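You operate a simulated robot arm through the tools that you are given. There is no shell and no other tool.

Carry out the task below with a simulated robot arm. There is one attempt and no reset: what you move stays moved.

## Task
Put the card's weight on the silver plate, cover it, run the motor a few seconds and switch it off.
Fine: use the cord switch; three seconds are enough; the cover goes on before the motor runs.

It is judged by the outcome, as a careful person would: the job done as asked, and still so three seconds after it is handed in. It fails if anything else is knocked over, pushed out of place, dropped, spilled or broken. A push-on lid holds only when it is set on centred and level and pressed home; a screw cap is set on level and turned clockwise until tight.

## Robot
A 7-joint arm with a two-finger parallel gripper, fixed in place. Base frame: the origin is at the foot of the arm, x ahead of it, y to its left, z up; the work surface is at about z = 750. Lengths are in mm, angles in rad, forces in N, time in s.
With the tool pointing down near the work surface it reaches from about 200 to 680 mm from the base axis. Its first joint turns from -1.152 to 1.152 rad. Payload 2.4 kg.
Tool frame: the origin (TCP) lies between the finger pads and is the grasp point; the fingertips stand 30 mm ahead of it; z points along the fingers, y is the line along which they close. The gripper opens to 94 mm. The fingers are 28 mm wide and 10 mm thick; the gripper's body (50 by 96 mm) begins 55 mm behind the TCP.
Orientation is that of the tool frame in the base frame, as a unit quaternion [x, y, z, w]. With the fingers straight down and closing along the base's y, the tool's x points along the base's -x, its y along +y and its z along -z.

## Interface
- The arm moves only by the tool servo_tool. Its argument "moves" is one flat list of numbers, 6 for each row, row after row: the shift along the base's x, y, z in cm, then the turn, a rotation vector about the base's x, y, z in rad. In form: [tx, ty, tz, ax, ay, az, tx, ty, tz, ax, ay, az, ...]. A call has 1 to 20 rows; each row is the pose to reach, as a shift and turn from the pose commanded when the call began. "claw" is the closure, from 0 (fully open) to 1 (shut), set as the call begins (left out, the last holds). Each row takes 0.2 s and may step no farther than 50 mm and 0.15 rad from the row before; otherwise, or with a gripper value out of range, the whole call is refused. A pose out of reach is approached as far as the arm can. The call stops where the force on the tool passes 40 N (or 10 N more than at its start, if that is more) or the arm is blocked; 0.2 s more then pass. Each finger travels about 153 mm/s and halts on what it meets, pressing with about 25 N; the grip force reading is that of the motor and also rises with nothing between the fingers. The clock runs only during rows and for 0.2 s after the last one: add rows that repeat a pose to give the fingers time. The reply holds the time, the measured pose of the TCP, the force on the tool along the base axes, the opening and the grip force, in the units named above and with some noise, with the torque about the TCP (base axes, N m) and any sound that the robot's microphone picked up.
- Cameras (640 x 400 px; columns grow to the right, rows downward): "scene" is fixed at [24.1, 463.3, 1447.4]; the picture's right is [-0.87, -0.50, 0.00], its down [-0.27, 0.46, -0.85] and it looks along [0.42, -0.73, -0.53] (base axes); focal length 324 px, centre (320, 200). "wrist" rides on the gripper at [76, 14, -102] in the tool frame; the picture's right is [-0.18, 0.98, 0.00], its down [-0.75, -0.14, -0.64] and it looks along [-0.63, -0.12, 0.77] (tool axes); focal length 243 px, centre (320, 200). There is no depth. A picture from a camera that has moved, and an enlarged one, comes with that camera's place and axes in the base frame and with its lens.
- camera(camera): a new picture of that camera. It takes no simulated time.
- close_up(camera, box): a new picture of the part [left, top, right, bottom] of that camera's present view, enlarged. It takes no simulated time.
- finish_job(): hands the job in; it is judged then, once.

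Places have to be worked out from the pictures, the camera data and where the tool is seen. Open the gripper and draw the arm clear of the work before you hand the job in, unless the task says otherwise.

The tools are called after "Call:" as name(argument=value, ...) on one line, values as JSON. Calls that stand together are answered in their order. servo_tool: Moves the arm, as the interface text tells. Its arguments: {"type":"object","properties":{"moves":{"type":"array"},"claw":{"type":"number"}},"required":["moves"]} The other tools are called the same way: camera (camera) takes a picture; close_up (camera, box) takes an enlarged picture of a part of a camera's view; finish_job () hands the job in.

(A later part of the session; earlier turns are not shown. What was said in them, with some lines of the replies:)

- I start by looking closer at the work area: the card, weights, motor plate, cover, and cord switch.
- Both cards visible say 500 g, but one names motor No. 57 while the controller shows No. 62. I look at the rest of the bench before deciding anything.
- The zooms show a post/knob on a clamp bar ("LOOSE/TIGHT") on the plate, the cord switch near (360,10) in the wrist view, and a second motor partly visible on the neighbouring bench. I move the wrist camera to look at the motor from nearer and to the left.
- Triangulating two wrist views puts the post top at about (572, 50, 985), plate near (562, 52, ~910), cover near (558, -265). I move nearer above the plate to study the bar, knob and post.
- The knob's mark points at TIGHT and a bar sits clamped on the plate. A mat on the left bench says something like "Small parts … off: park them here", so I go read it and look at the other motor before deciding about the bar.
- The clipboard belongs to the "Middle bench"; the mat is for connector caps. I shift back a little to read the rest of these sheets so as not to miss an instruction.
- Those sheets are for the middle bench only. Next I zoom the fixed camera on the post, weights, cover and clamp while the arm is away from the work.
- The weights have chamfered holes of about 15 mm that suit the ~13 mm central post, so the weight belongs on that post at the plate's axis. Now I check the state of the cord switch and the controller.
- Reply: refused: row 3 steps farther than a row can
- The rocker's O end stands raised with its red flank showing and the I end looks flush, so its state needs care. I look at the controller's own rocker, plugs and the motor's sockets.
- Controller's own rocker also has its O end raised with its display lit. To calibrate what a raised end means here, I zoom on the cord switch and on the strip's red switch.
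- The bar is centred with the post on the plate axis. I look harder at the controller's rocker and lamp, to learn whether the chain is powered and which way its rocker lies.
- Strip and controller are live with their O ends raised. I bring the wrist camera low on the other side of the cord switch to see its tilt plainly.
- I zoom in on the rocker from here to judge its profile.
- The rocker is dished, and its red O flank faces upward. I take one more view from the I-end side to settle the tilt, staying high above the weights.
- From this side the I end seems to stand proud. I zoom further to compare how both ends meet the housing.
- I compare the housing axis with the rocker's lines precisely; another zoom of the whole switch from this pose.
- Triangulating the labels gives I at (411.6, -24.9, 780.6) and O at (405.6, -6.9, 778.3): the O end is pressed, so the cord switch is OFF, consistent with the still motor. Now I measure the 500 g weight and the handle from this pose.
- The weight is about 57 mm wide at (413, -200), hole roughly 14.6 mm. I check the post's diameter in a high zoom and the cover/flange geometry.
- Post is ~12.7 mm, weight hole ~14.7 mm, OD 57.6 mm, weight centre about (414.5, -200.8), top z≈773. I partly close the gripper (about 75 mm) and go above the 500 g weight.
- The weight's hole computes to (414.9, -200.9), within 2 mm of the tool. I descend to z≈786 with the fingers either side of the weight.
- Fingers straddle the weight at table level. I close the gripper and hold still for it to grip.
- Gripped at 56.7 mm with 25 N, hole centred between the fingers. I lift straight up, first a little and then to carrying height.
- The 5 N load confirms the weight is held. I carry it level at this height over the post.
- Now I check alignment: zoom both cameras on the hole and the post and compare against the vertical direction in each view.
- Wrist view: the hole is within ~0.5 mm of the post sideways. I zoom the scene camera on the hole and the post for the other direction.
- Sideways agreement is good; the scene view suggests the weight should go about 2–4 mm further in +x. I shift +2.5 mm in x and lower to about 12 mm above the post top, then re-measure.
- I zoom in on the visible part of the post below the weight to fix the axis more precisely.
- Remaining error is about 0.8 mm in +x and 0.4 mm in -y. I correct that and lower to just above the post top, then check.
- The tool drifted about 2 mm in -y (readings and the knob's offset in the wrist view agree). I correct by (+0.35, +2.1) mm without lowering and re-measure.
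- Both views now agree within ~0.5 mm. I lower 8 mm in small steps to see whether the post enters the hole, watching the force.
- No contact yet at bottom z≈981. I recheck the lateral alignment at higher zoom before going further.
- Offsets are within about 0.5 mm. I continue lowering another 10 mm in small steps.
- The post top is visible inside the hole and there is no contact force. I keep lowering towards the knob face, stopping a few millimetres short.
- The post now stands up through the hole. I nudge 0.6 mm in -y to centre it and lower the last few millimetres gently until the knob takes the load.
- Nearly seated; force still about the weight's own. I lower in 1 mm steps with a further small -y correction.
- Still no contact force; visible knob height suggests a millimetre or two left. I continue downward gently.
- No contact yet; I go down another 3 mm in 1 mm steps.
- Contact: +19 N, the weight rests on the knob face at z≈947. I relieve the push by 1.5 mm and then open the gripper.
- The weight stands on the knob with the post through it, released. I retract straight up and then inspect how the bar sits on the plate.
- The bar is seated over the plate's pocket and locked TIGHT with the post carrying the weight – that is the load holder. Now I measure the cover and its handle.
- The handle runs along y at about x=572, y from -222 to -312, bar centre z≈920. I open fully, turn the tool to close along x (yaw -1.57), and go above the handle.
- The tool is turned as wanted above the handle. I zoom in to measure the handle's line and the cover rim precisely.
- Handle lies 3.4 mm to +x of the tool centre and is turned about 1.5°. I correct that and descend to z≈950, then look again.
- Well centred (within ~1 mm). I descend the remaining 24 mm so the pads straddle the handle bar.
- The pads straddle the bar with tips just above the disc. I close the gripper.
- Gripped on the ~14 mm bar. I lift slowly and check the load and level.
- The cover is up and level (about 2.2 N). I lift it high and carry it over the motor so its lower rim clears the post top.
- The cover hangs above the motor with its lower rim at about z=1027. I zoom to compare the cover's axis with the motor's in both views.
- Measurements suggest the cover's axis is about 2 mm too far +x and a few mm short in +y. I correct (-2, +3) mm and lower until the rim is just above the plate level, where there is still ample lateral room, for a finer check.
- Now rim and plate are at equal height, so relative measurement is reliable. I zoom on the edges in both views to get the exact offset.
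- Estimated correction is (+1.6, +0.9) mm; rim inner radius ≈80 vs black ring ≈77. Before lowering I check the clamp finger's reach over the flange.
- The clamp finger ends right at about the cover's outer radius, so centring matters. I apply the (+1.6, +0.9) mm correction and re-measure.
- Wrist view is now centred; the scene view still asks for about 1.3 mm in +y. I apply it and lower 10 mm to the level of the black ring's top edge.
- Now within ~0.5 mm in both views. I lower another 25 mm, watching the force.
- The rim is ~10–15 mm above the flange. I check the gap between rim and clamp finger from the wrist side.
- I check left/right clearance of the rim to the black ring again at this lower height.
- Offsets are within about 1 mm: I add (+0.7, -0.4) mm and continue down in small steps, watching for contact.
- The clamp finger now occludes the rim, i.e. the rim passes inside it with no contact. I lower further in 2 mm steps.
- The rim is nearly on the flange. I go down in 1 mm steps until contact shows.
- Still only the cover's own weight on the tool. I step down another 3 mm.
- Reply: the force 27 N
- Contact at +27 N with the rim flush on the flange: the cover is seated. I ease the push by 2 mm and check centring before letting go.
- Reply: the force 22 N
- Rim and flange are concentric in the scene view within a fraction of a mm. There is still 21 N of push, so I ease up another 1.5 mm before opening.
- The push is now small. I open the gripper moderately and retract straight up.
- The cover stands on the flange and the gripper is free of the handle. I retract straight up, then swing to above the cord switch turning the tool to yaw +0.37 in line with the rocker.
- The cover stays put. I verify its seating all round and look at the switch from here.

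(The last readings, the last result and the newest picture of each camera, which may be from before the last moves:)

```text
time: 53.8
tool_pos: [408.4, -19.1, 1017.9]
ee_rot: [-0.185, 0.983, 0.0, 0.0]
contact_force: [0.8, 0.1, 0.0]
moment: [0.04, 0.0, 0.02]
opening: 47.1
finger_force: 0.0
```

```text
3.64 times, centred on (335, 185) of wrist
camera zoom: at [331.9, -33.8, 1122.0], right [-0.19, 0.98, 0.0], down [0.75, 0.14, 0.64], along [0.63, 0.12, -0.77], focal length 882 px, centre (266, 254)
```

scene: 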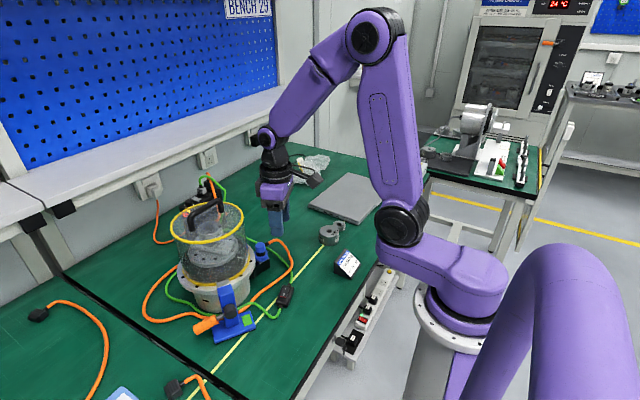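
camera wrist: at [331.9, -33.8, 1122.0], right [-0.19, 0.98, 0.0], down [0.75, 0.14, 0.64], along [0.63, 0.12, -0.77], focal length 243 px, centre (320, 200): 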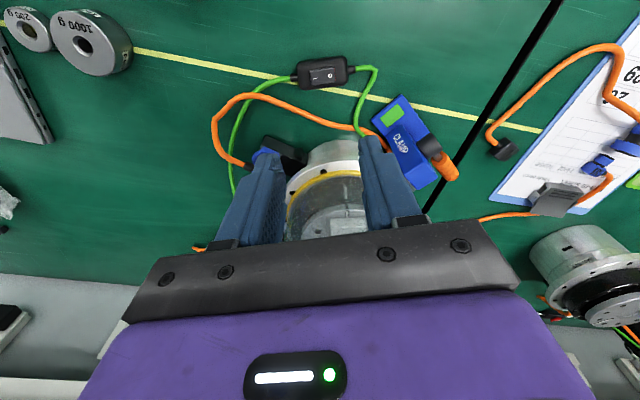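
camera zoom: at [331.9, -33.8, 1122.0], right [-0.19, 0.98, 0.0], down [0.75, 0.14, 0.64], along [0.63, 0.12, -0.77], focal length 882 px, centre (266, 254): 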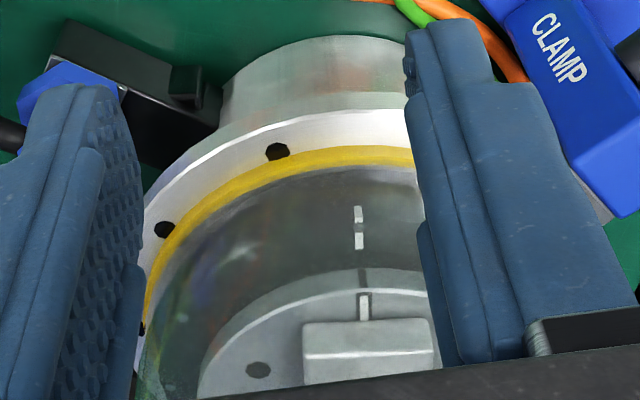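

Switch geometry is confirmed: rocker centre (408.7, -15.7), I end towards -y. I close the gripper and descend to about z=835 above the I half.

Call:
servo_tool(moves=[0.49, -0.93, -3, 0, 0, 0, 0.49, -0.93, -7, 0, 0, 0, 0.49, -0.93, -11, 0, 0, 0, 0.49, -0.93, -15, 0, 0, 0, 0.49, -0.93, -18.2, 0, 0, 0, 0.49, -0.93, -18.2, 0, 0, 0], claw=1)

Call:
camera(camera="wrist")

Call:
close_up(camera="scene", box=[255, 250, 315, 320])

```text
time: 55.2
tool_pos: [415.4, -22.8, 835.3]
ee_rot: [-0.184, 0.983, -0.001, 0.0]
contact_force: [-0.6, 0.1, 0.4]
moment: [-0.01, -0.01, 0.0]
opening: 0.0
finger_force: 25.6
```

```text
taken
camera wrist: at [339.3, -38.2, 938.6], right [-0.18, 0.98, 0.0], down [0.75, 0.14, 0.64], along [0.63, 0.12, -0.77], focal length 243 px, centre (320, 200)
```

wrist: 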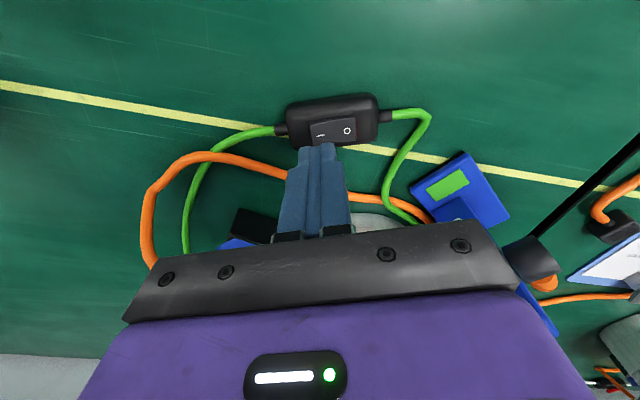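

```text
5.71 times, centred on (285, 285) of scene
camera zoom: at [24.1, 463.3, 1447.4], right [-0.87, -0.5, 0.0], down [-0.27, 0.46, -0.85], along [0.42, -0.73, -0.53], focal length 1851 px, centre (520, -286)
```

zoom: 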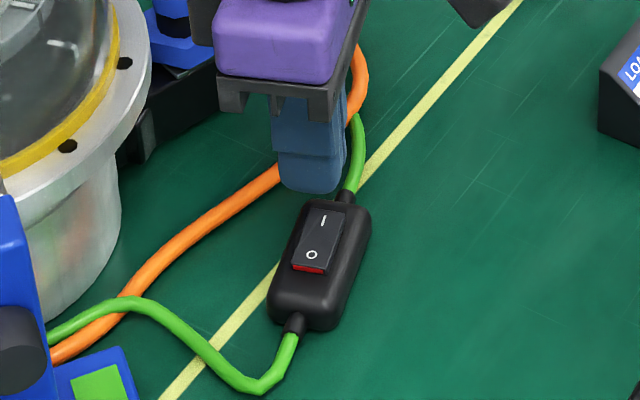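

The tool is at (415.2, -23.6); I shift (-2.3, -4.9) mm to sit over the I end and lower to tip z≈792.

Call:
servo_tool(moves=[-0.23, -0.49, -0.6, 0, 0, 0, -0.23, -0.49, -1.2, 0, 0, 0, -0.23, -0.49, -1.2, 0, 0, 0])

Call:
close_up(camera="wrist", box=[270, 80, 400, 200])

Call:
close_up(camera="scene", box=[265, 265, 305, 310])

```text
time: 56.0
tool_pos: [411.4, -26.6, 823.7]
ee_rot: [-0.184, 0.983, -0.001, 0.0]
contact_force: [0.0, -0.1, -0.8]
moment: [0.02, -0.02, 0.02]
opening: 0.0
finger_force: 25.1
```

```text
3.33 times, centred on (335, 140) of wrist
camera zoom: at [336.0, -43.0, 927.7], right [-0.18, 0.98, 0.0], down [0.75, 0.14, 0.64], along [0.63, 0.12, -0.77], focal length 809 px, centre (270, 400)
```

zoom: 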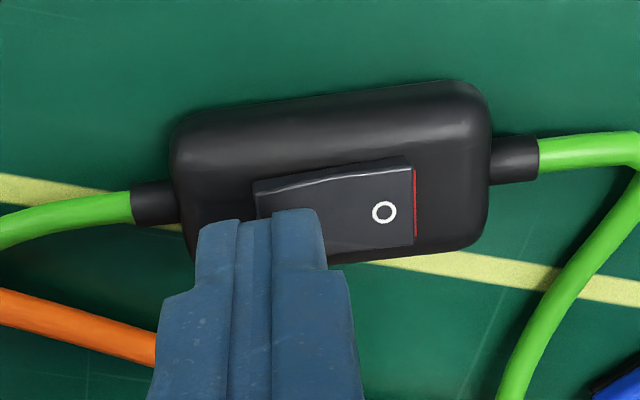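

```text
8.89 times, centred on (285, 288) of scene
camera zoom: at [24.1, 463.3, 1447.5], right [-0.87, -0.5, 0.0], down [-0.27, 0.46, -0.85], along [0.42, -0.73, -0.53], focal length 2879 px, centre (631, -578)
```

zoom: 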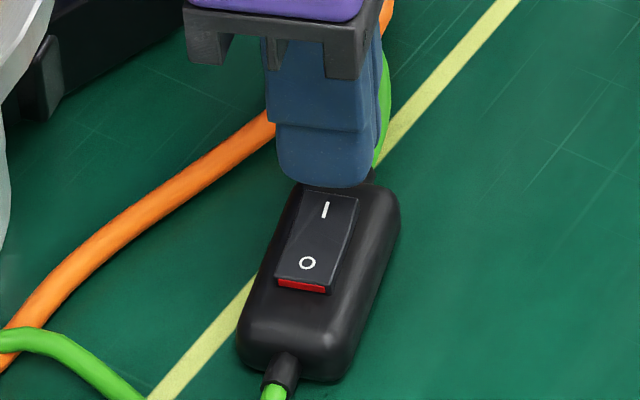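

The tip is over the I end. I lower 9 mm, then press in 1 mm steps, listening for the click.

Call:
servo_tool(moves=[0, 0, -0.4, 0, 0, 0, 0, 0, -0.8, 0, 0, 0, 0, 0, -0.8, 0, 0, 0])

Call:
close_up(camera="scene", box=[265, 265, 305, 310])

Call:
close_up(camera="wrist", box=[270, 80, 400, 200])

```text
time: 56.8
tool_pos: [413.1, -29.9, 817.8]
ee_rot: [-0.184, 0.983, 0.0, -0.001]
contact_force: [-0.5, 0.3, -0.4]
moment: [0.03, 0.02, 0.03]
opening: 0.0
finger_force: 24.7
```

```text
8.89 times, centred on (285, 288) of scene
camera zoom: at [24.1, 463.3, 1447.5], right [-0.87, -0.5, 0.0], down [-0.27, 0.46, -0.85], along [0.42, -0.73, -0.53], focal length 2879 px, centre (631, -578)
```

zoom: 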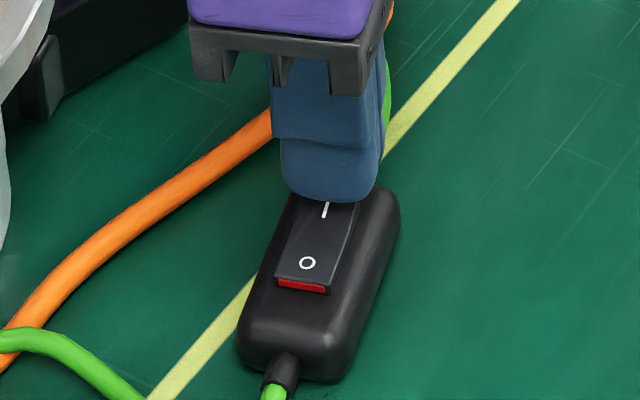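

```text
3.33 times, centred on (335, 140) of wrist
camera zoom: at [336.1, -44.6, 919.9], right [-0.18, 0.98, 0.0], down [0.75, 0.14, 0.64], along [0.63, 0.12, -0.77], focal length 809 px, centre (270, 400)
```

zoom: 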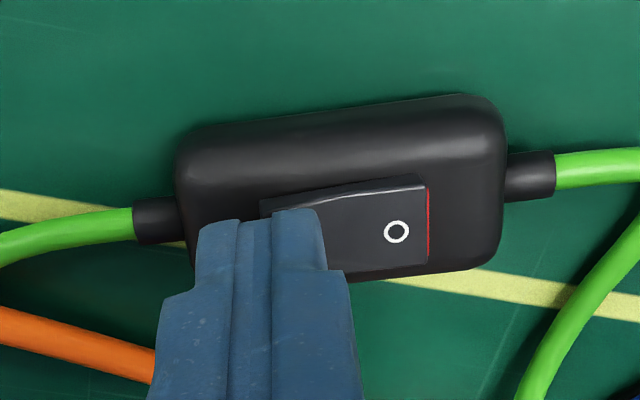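

The tip overlaps the outer I half of the rocker. I press down 5 mm in 1 mm steps.

Call:
servo_tool(moves=[0, 0.05, -0.1, 0, 0, 0, 0, 0.05, -0.2, 0, 0, 0, 0, 0.05, -0.3, 0, 0, 0, 0, 0.05, -0.4, 0, 0, 0, 0, 0.05, -0.5, 0, 0, 0])

Call:
close_up(camera="scene", box=[265, 265, 305, 310])

Call:
close_up(camera="wrist", box=[270, 80, 400, 200])

```text
time: 58.0
tool_pos: [413.7, -30.0, 811.5]
ee_rot: [-0.184, 0.983, 0.0, 0.0]
contact_force: [0.1, 0.1, 0.0]
moment: [0.0, -0.02, 0.01]
opening: 0.1
finger_force: 24.5
```

```text
8.89 times, centred on (285, 288) of scene
camera zoom: at [24.1, 463.3, 1447.5], right [-0.87, -0.5, 0.0], down [-0.27, 0.46, -0.85], along [0.42, -0.73, -0.53], focal length 2879 px, centre (631, -578)
```

zoom: 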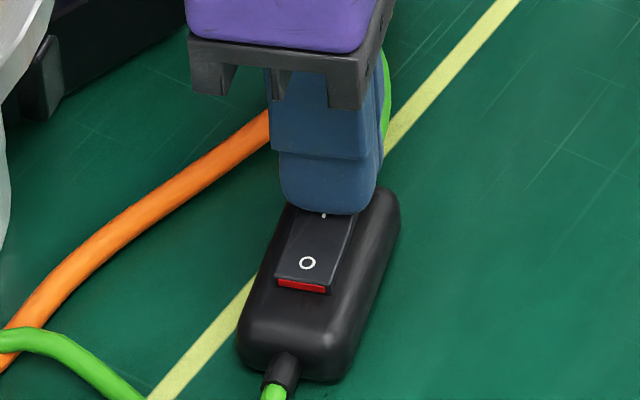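

```text
3.33 times, centred on (335, 140) of wrist
camera zoom: at [336.9, -44.4, 914.5], right [-0.18, 0.98, 0.0], down [0.75, 0.14, 0.64], along [0.63, 0.12, -0.77], focal length 809 px, centre (270, 400)
```

zoom: 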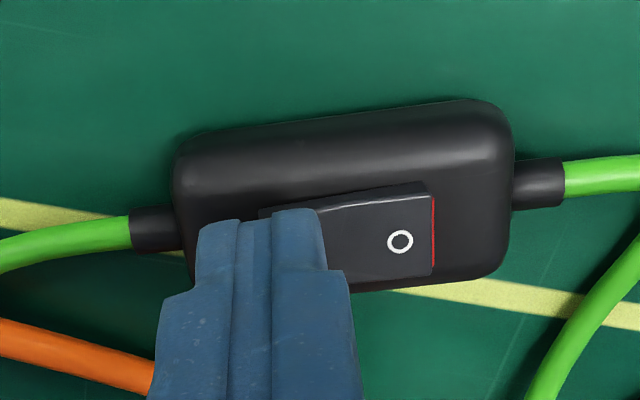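

No contact at tip z≈782. I continue pressing down by 1 mm steps.

Call:
servo_tool(moves=[0, 0, -0.1, 0, 0, 0, 0, 0, -0.2, 0, 0, 0, 0, 0, -0.3, 0, 0, 0])

Call:
close_up(camera="scene", box=[265, 265, 305, 310])

```text
time: 58.8
tool_pos: [413.3, -29.8, 809.3]
ee_rot: [-0.184, 0.983, 0.001, 0.0]
contact_force: [0.3, -0.9, 0.7]
moment: [-0.03, 0.02, 0.01]
opening: 0.1
finger_force: 24.7
```

```text
8.89 times, centred on (285, 288) of scene
camera zoom: at [24.0, 463.3, 1447.4], right [-0.87, -0.5, 0.0], down [-0.27, 0.46, -0.85], along [0.42, -0.73, -0.53], focal length 2879 px, centre (631, -578)
```

zoom: 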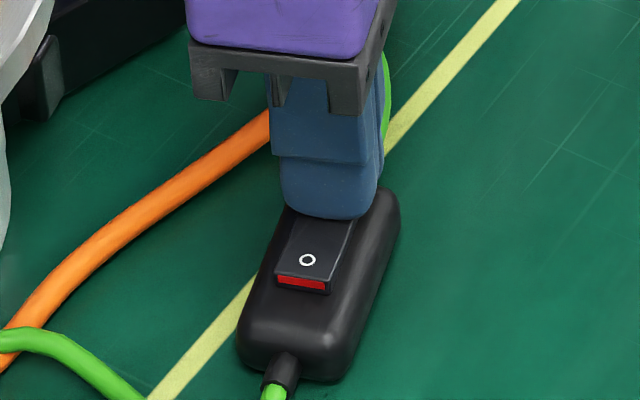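

The O end is starting to rise – the rocker is moving. I continue by 1 mm steps to the click.

Call:
servo_tool(moves=[0, 0, -0.1, 0, 0, 0, 0, 0, -0.2, 0, 0, 0])

Call:
close_up(camera="scene", box=[265, 265, 305, 310])

Call:
close_up(camera="scene", box=[155, 170, 275, 310])

```text
time: 59.4
tool_pos: [414.4, -30.0, 808.5]
ee_rot: [-0.183, 0.983, 0.0, 0.0]
contact_force: [0.0, 0.2, 0.4]
moment: [0.0, -0.01, 0.0]
opening: 0.0
finger_force: 24.8
```

```text
8.89 times, centred on (285, 288) of scene
camera zoom: at [24.0, 463.3, 1447.4], right [-0.87, -0.5, 0.0], down [-0.27, 0.46, -0.85], along [0.42, -0.73, -0.53], focal length 2879 px, centre (631, -578)
```

zoom: 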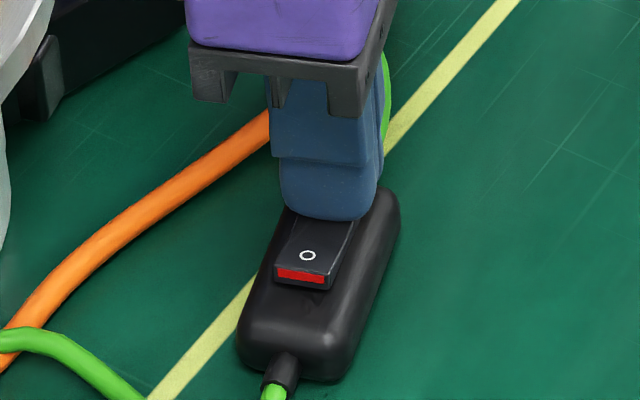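

```text
2.86 times, centred on (215, 240) of scene
camera zoom: at [24.0, 463.3, 1447.4], right [-0.87, -0.5, 0.0], down [-0.27, 0.46, -0.85], along [0.42, -0.73, -0.53], focal length 925 px, centre (620, 86)
```

zoom: 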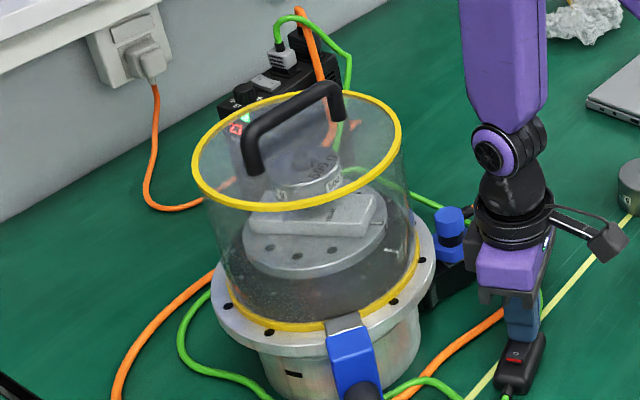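

The rocker has flipped (O end raised, red flank out), the controller lamp turned green and the bar is turning – the motor runs since about t=59. I lift and move over to the O end.

Call:
servo_tool(moves=[0, 0, 0.9, 0, 0, 0, 0, 0, 1.9, 0, 0, 0, -0.45, 1.35, 1.9, 0, 0, 0, -0.93, 2.68, 1.9, 0, 0, 0, -0.93, 2.68, 1.9, 0, 0, 0, -0.93, 2.68, 1.9, 0, 0, 0])

Call:
close_up(camera="scene", box=[155, 170, 275, 310])

Call:
close_up(camera="wrist", box=[240, 80, 400, 200])

Call:
close_up(camera="scene", box=[265, 265, 305, 310])

```text
time: 60.8
tool_pos: [406.6, -1.5, 826.4]
ee_rot: [-0.185, 0.983, 0.0, 0.0]
contact_force: [0.3, 0.3, 0.2]
moment: [-0.02, 0.0, 0.0]
opening: 0.2
finger_force: 25.1
```

```text
2.86 times, centred on (215, 240) of scene
camera zoom: at [24.1, 463.3, 1447.5], right [-0.87, -0.5, 0.0], down [-0.27, 0.46, -0.85], along [0.42, -0.73, -0.53], focal length 925 px, centre (620, 86)
```

zoom: 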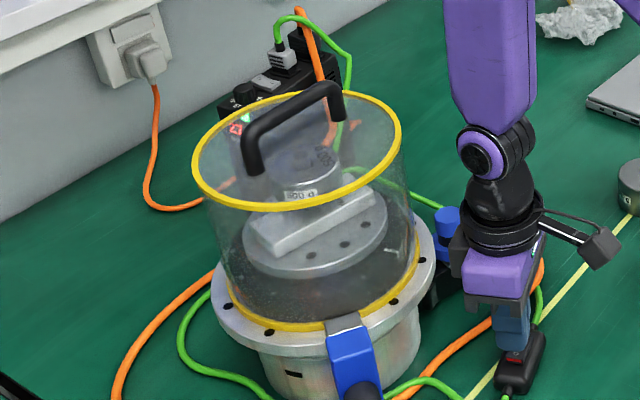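

```text
3.33 times, centred on (320, 140) of wrist
camera zoom: at [329.3, -17.9, 929.2], right [-0.18, 0.98, 0.0], down [0.75, 0.14, 0.64], along [0.63, 0.12, -0.77], focal length 809 px, centre (320, 400)
```

zoom: 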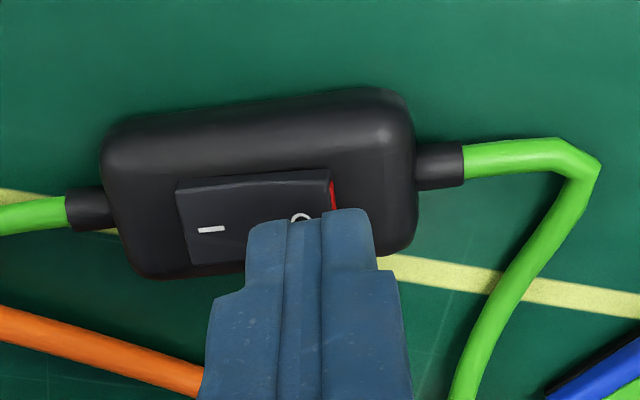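

```text
8.89 times, centred on (285, 288) of scene
camera zoom: at [24.1, 463.3, 1447.5], right [-0.87, -0.5, 0.0], down [-0.27, 0.46, -0.85], along [0.42, -0.73, -0.53], focal length 2879 px, centre (631, -578)
```

zoom: 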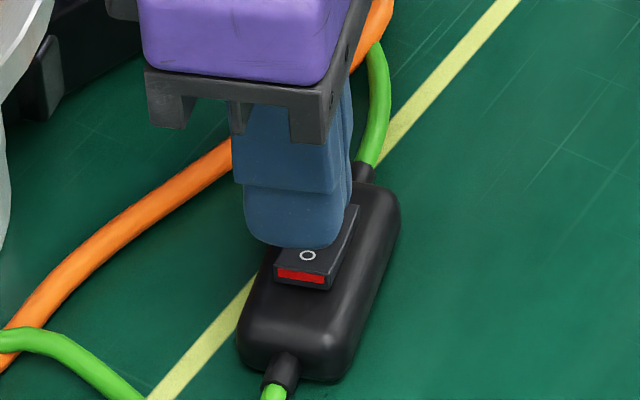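

Motor is turning and the weight stays in place. I hold for run time while lowering to just above the O end.

Call:
servo_tool(moves=[0, 0, -0.4, 0, 0, 0, 0, 0, -0.8, 0, 0, 0, 0, 0, -0.8, 0, 0, 0, 0, 0, -0.8, 0, 0, 0, 0, 0, -0.8, 0, 0, 0])

Call:
close_up(camera="scene", box=[265, 265, 305, 310])

Call:
close_up(camera="wrist", box=[240, 80, 400, 200])

Call:
close_up(camera="scene", box=[155, 170, 275, 310])

```text
time: 62.0
tool_pos: [405.6, -2.6, 817.4]
ee_rot: [-0.184, 0.983, 0.0, 0.0]
contact_force: [0.1, -0.3, 0.0]
moment: [0.01, 0.02, 0.02]
opening: 0.0
finger_force: 24.9
```

```text
8.89 times, centred on (285, 288) of scene
camera zoom: at [24.1, 463.3, 1447.5], right [-0.87, -0.5, 0.0], down [-0.27, 0.46, -0.85], along [0.42, -0.73, -0.53], focal length 2879 px, centre (631, -578)
```

zoom: 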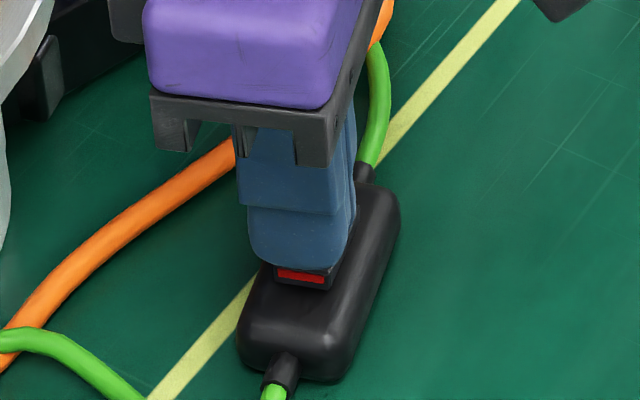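

```text
3.33 times, centred on (320, 140) of wrist
camera zoom: at [328.5, -17.9, 921.0], right [-0.18, 0.98, 0.0], down [0.75, 0.14, 0.64], along [0.63, 0.12, -0.77], focal length 809 px, centre (320, 400)
```

zoom: 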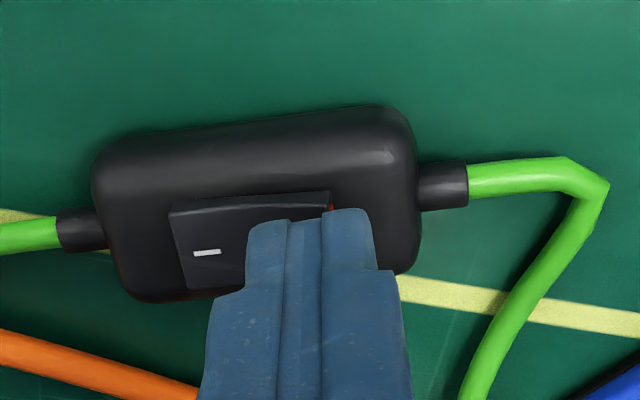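

```text
2.86 times, centred on (215, 240) of scene
camera zoom: at [24.1, 463.3, 1447.5], right [-0.87, -0.5, 0.0], down [-0.27, 0.46, -0.85], along [0.42, -0.73, -0.53], focal length 925 px, centre (620, 86)
```

zoom: 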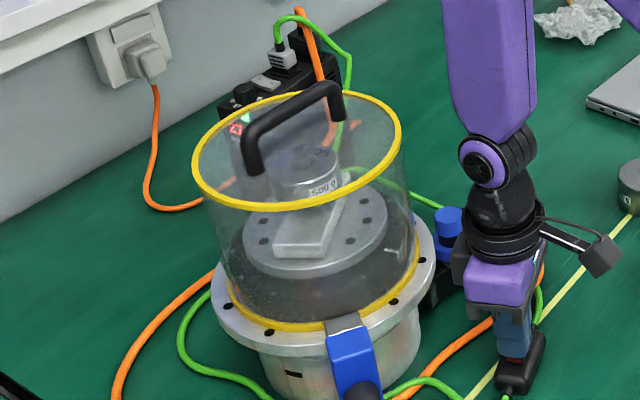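

About 2.8 s of running so far. I shift 3 mm further onto the O end and press down in 1 mm steps.

Call:
servo_tool(moves=[-0.1, 0.3, 0, 0, 0, 0, -0.1, 0.3, -0.2, 0, 0, 0, -0.1, 0.3, -0.4, 0, 0, 0, -0.1, 0.3, -0.6, 0, 0, 0, -0.1, 0.3, -0.7, 0, 0, 0, -0.1, 0.3, -0.8, 0, 0, 0])

Call:
close_up(camera="scene", box=[265, 265, 305, 310])

Call:
close_up(camera="wrist", box=[240, 80, 400, 200])

Call:
close_up(camera="scene", box=[155, 170, 275, 310])

```text
time: 63.4
tool_pos: [403.9, 0.4, 809.3]
ee_rot: [-0.183, 0.983, 0.0, 0.0]
contact_force: [0.1, -0.9, 1.5]
moment: [0.03, 0.02, 0.02]
opening: 0.0
finger_force: 24.4
```

```text
8.89 times, centred on (285, 288) of scene
camera zoom: at [24.0, 463.3, 1447.4], right [-0.87, -0.5, 0.0], down [-0.27, 0.46, -0.85], along [0.42, -0.73, -0.53], focal length 2879 px, centre (631, -578)
```

zoom: 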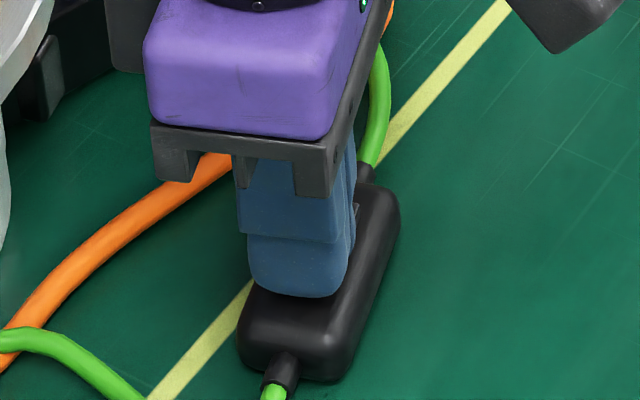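

```text
3.33 times, centred on (320, 140) of wrist
camera zoom: at [327.1, -15.1, 912.8], right [-0.18, 0.98, 0.0], down [0.75, 0.14, 0.64], along [0.63, 0.12, -0.77], focal length 809 px, centre (320, 400)
```

zoom: 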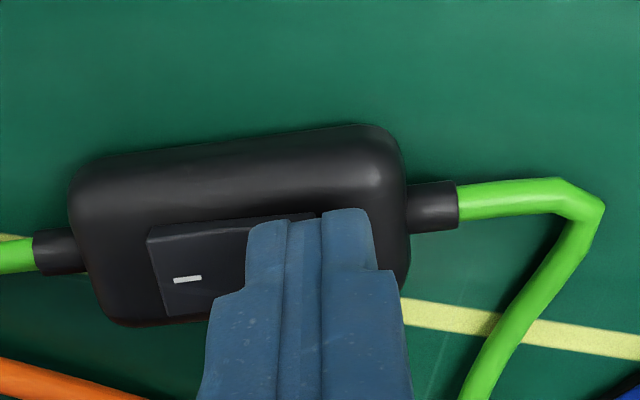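

```text
2.86 times, centred on (215, 240) of scene
camera zoom: at [24.0, 463.3, 1447.4], right [-0.87, -0.5, 0.0], down [-0.27, 0.46, -0.85], along [0.42, -0.73, -0.53], focal length 925 px, centre (620, 86)
```

zoom: 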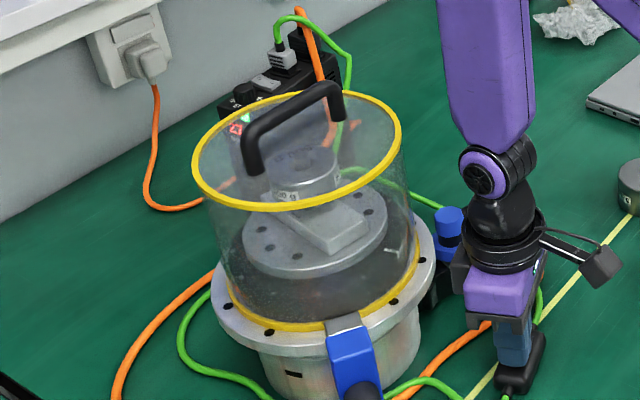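

Contact is beginning (1.5 N), lamp still green after ~4 s of running. I press further to flip it off.

Call:
servo_tool(moves=[0, 0, -0.1, 0, 0, 0, 0, 0, -0.2, 0, 0, 0, 0, 0, -0.3, 0, 0, 0])

Call:
close_up(camera="scene", box=[155, 170, 275, 310])

Call:
close_up(camera="wrist", box=[240, 80, 400, 200])

```text
time: 64.2
tool_pos: [404.9, -1.1, 806.7]
ee_rot: [-0.183, 0.983, 0.001, 0.001]
contact_force: [-2.2, -1.7, 25.4]
moment: [-0.31, 0.05, -0.01]
opening: 0.0
finger_force: 24.8
```

```text
2.86 times, centred on (215, 240) of scene
camera zoom: at [23.7, 463.2, 1447.5], right [-0.87, -0.5, 0.0], down [-0.27, 0.46, -0.85], along [0.42, -0.73, -0.53], focal length 925 px, centre (620, 86)
```

zoom: 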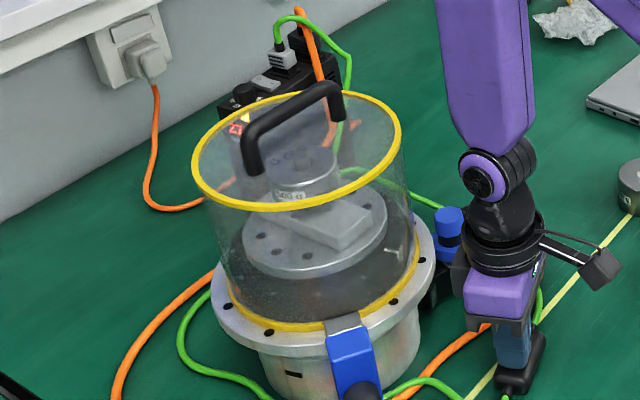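

```text
3.33 times, centred on (320, 140) of wrist
camera zoom: at [327.4, -15.1, 909.8], right [-0.18, 0.98, 0.0], down [0.75, 0.14, 0.64], along [0.63, 0.12, -0.77], focal length 809 px, centre (320, 400)
```

zoom: 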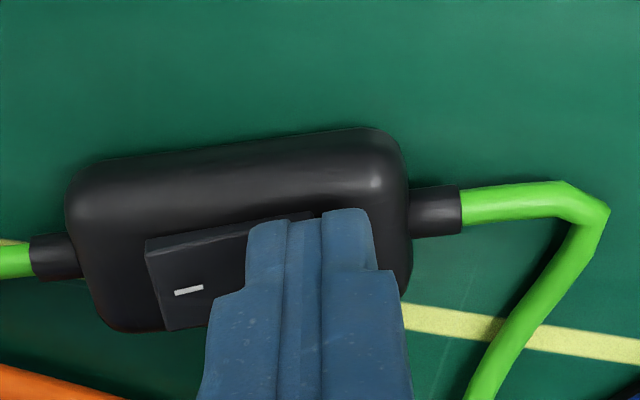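

The lamp is amber again and the tool bottoms at 25 N: the switch is off. I lift straight off and check.

Call:
servo_tool(moves=[0, 0, 0.5, 0, 0, 0, 0, 0, 2.5, 0, 0, 0, 0, 0, 6, 0, 0, 0, -2, -1, 10, 0, 0, 0, -4, -3, 14, 0, 0, 0, -6, -5, 18, 0, 0, 0, -8, -8, 20, 0, 0, 0])

Call:
close_up(camera="scene", box=[155, 170, 275, 310])

Call:
close_up(camera="scene", box=[266, 276, 306, 316])

Call:
camera(camera="wrist")

```text
time: 65.8
tool_pos: [326.9, -81.8, 1008.5]
ee_rot: [-0.184, 0.983, 0.0, 0.0]
contact_force: [0.1, -0.2, -0.1]
moment: [0.0, -0.05, -0.03]
opening: 0.0
finger_force: 24.4
```

```text
2.86 times, centred on (215, 240) of scene
camera zoom: at [24.0, 463.3, 1447.5], right [-0.87, -0.5, 0.0], down [-0.27, 0.46, -0.85], along [0.42, -0.73, -0.53], focal length 925 px, centre (620, 86)
```

zoom: 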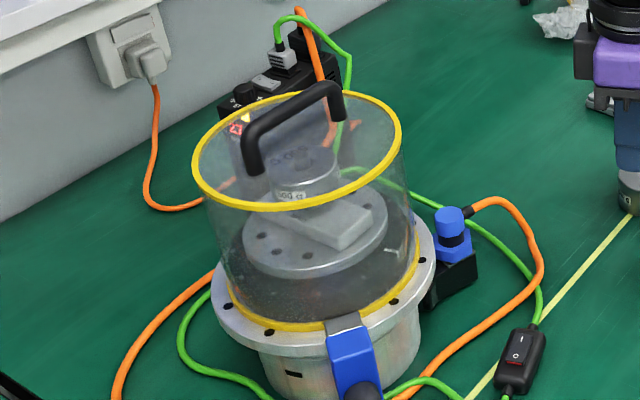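

```text
10.00 times, centred on (286, 296) of scene
camera zoom: at [24.0, 463.3, 1447.5], right [-0.87, -0.5, 0.0], down [-0.27, 0.46, -0.85], along [0.42, -0.73, -0.53], focal length 3239 px, centre (660, -760)
```

zoom: 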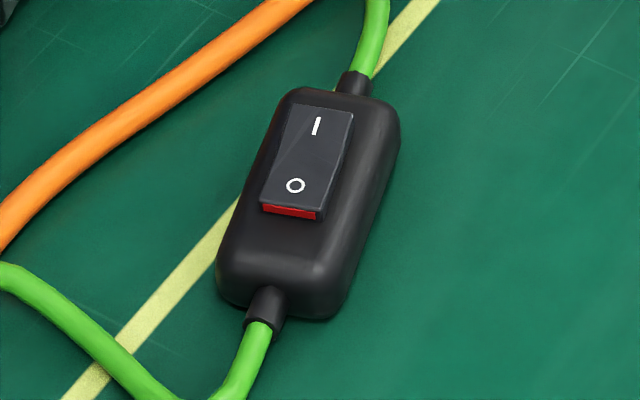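

```text
taken
camera wrist: at [249.4, -96.9, 1111.8], right [-0.18, 0.98, 0.0], down [0.75, 0.14, 0.64], along [0.63, 0.12, -0.77], focal length 243 px, centre (320, 200)
```

wrist: 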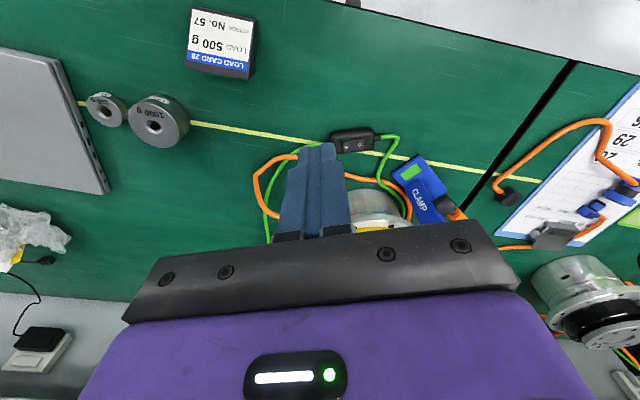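

Switch is back to OFF, lamp amber, motor still. I open the gripper, draw the arm higher and away, and let a second pass to confirm nothing moves.

Call:
servo_tool(moves=[0, -2, 4, 0, 0, 0, 0, -4, 8, 0, 0, 0, 0, -6, 12, 0, 0, 0, 0, -8, 16, 0, 0, 0, 0, -8, 16, 0, 0, 0, 0, -8, 16, 0, 0, 0], claw=0)

Call:
camera(camera="scene")

Call:
close_up(camera="scene", box=[155, 170, 275, 310])

Call:
close_up(camera="scene", box=[172, 235, 262, 300])

Call:
close_up(camera="scene", box=[180, 195, 240, 245])

```text
time: 67.2
tool_pos: [321.4, -160.4, 1171.6]
ee_rot: [-0.184, 0.983, 0.0, 0.0]
contact_force: [-0.2, 0.2, -0.1]
moment: [-0.01, -0.02, 0.02]
opening: 93.9
finger_force: 0.1
```

```text
taken
```

scene: 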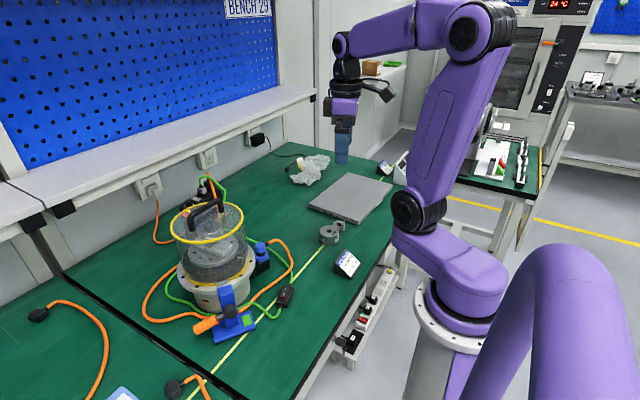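

```text
2.86 times, centred on (215, 240) of scene
camera zoom: at [24.1, 463.3, 1447.5], right [-0.87, -0.5, 0.0], down [-0.27, 0.46, -0.85], along [0.42, -0.73, -0.53], focal length 925 px, centre (620, 86)
```

zoom: 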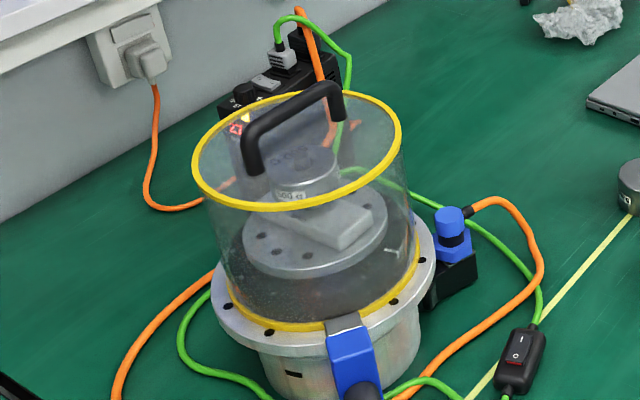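

```text
6.15 times, centred on (217, 268) of scene
camera zoom: at [24.1, 463.3, 1447.5], right [-0.87, -0.5, 0.0], down [-0.27, 0.46, -0.85], along [0.42, -0.73, -0.53], focal length 1993 px, centre (954, -215)
```

zoom: 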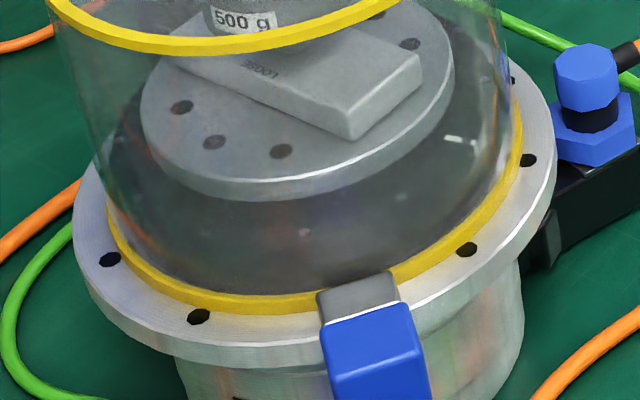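

```text
8.00 times, centred on (210, 220) of scene
camera zoom: at [24.1, 463.3, 1447.5], right [-0.87, -0.5, 0.0], down [-0.27, 0.46, -0.85], along [0.42, -0.73, -0.53], focal length 2591 px, centre (1200, 40)
```

zoom: 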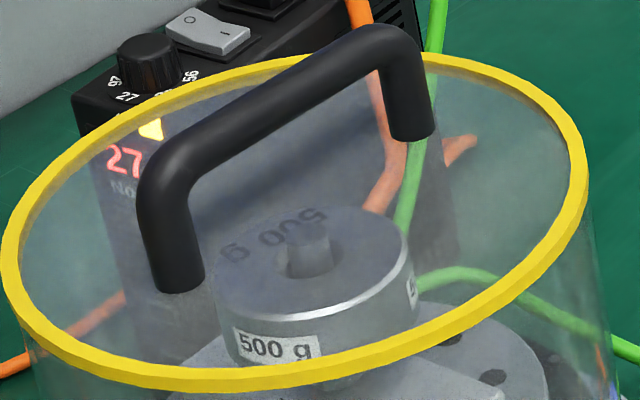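

The final check shows:
- The 500 g weight sits on the holder post at the centre of the plate.
- The cover is flush on the flange.
- The motor is stopped, the cord switch is off and the lamp is amber.
- Everything else is in its place, and the arm is clear with the gripper open.

I hand the job in.

Call:
finish_job()

```text
The job is handed in.
```

The job is handed in. The 500 g weight named on the load card is on the silver plate under the cover. The motor ran for a little over four seconds on the cord switch and is now off.

- **Weight:** A bar with a central post is locked onto the plate, with its knob on TIGHT. I slid the weight over that post, so it rests on the knob rather than flat on the plate. I took the bar to be the weight holder because the weight's hole fits the post. I didn't loosen or remove the bar. The weight stayed put while the plate turned.
- **Cover:** It went on before the motor started and sits flush and centred on the flange, just inside the clamp.
- **Motor:** I pressed the cord switch on, the controller lamp went green and the plate turned. After I pressed it off, the lamp returned to amber and the plate stopped.
- **Everything else:** Nothing else looks moved or knocked in the final pictures. The arm is clear with the gripper open.

The card by the weights names motor No. 57, but the controller on this motor is marked No. 62. The second card in view also says 500 g, so the weight was the same either way. The only other motor I saw is on the next bench, out of the arm's reach, so I used this one.
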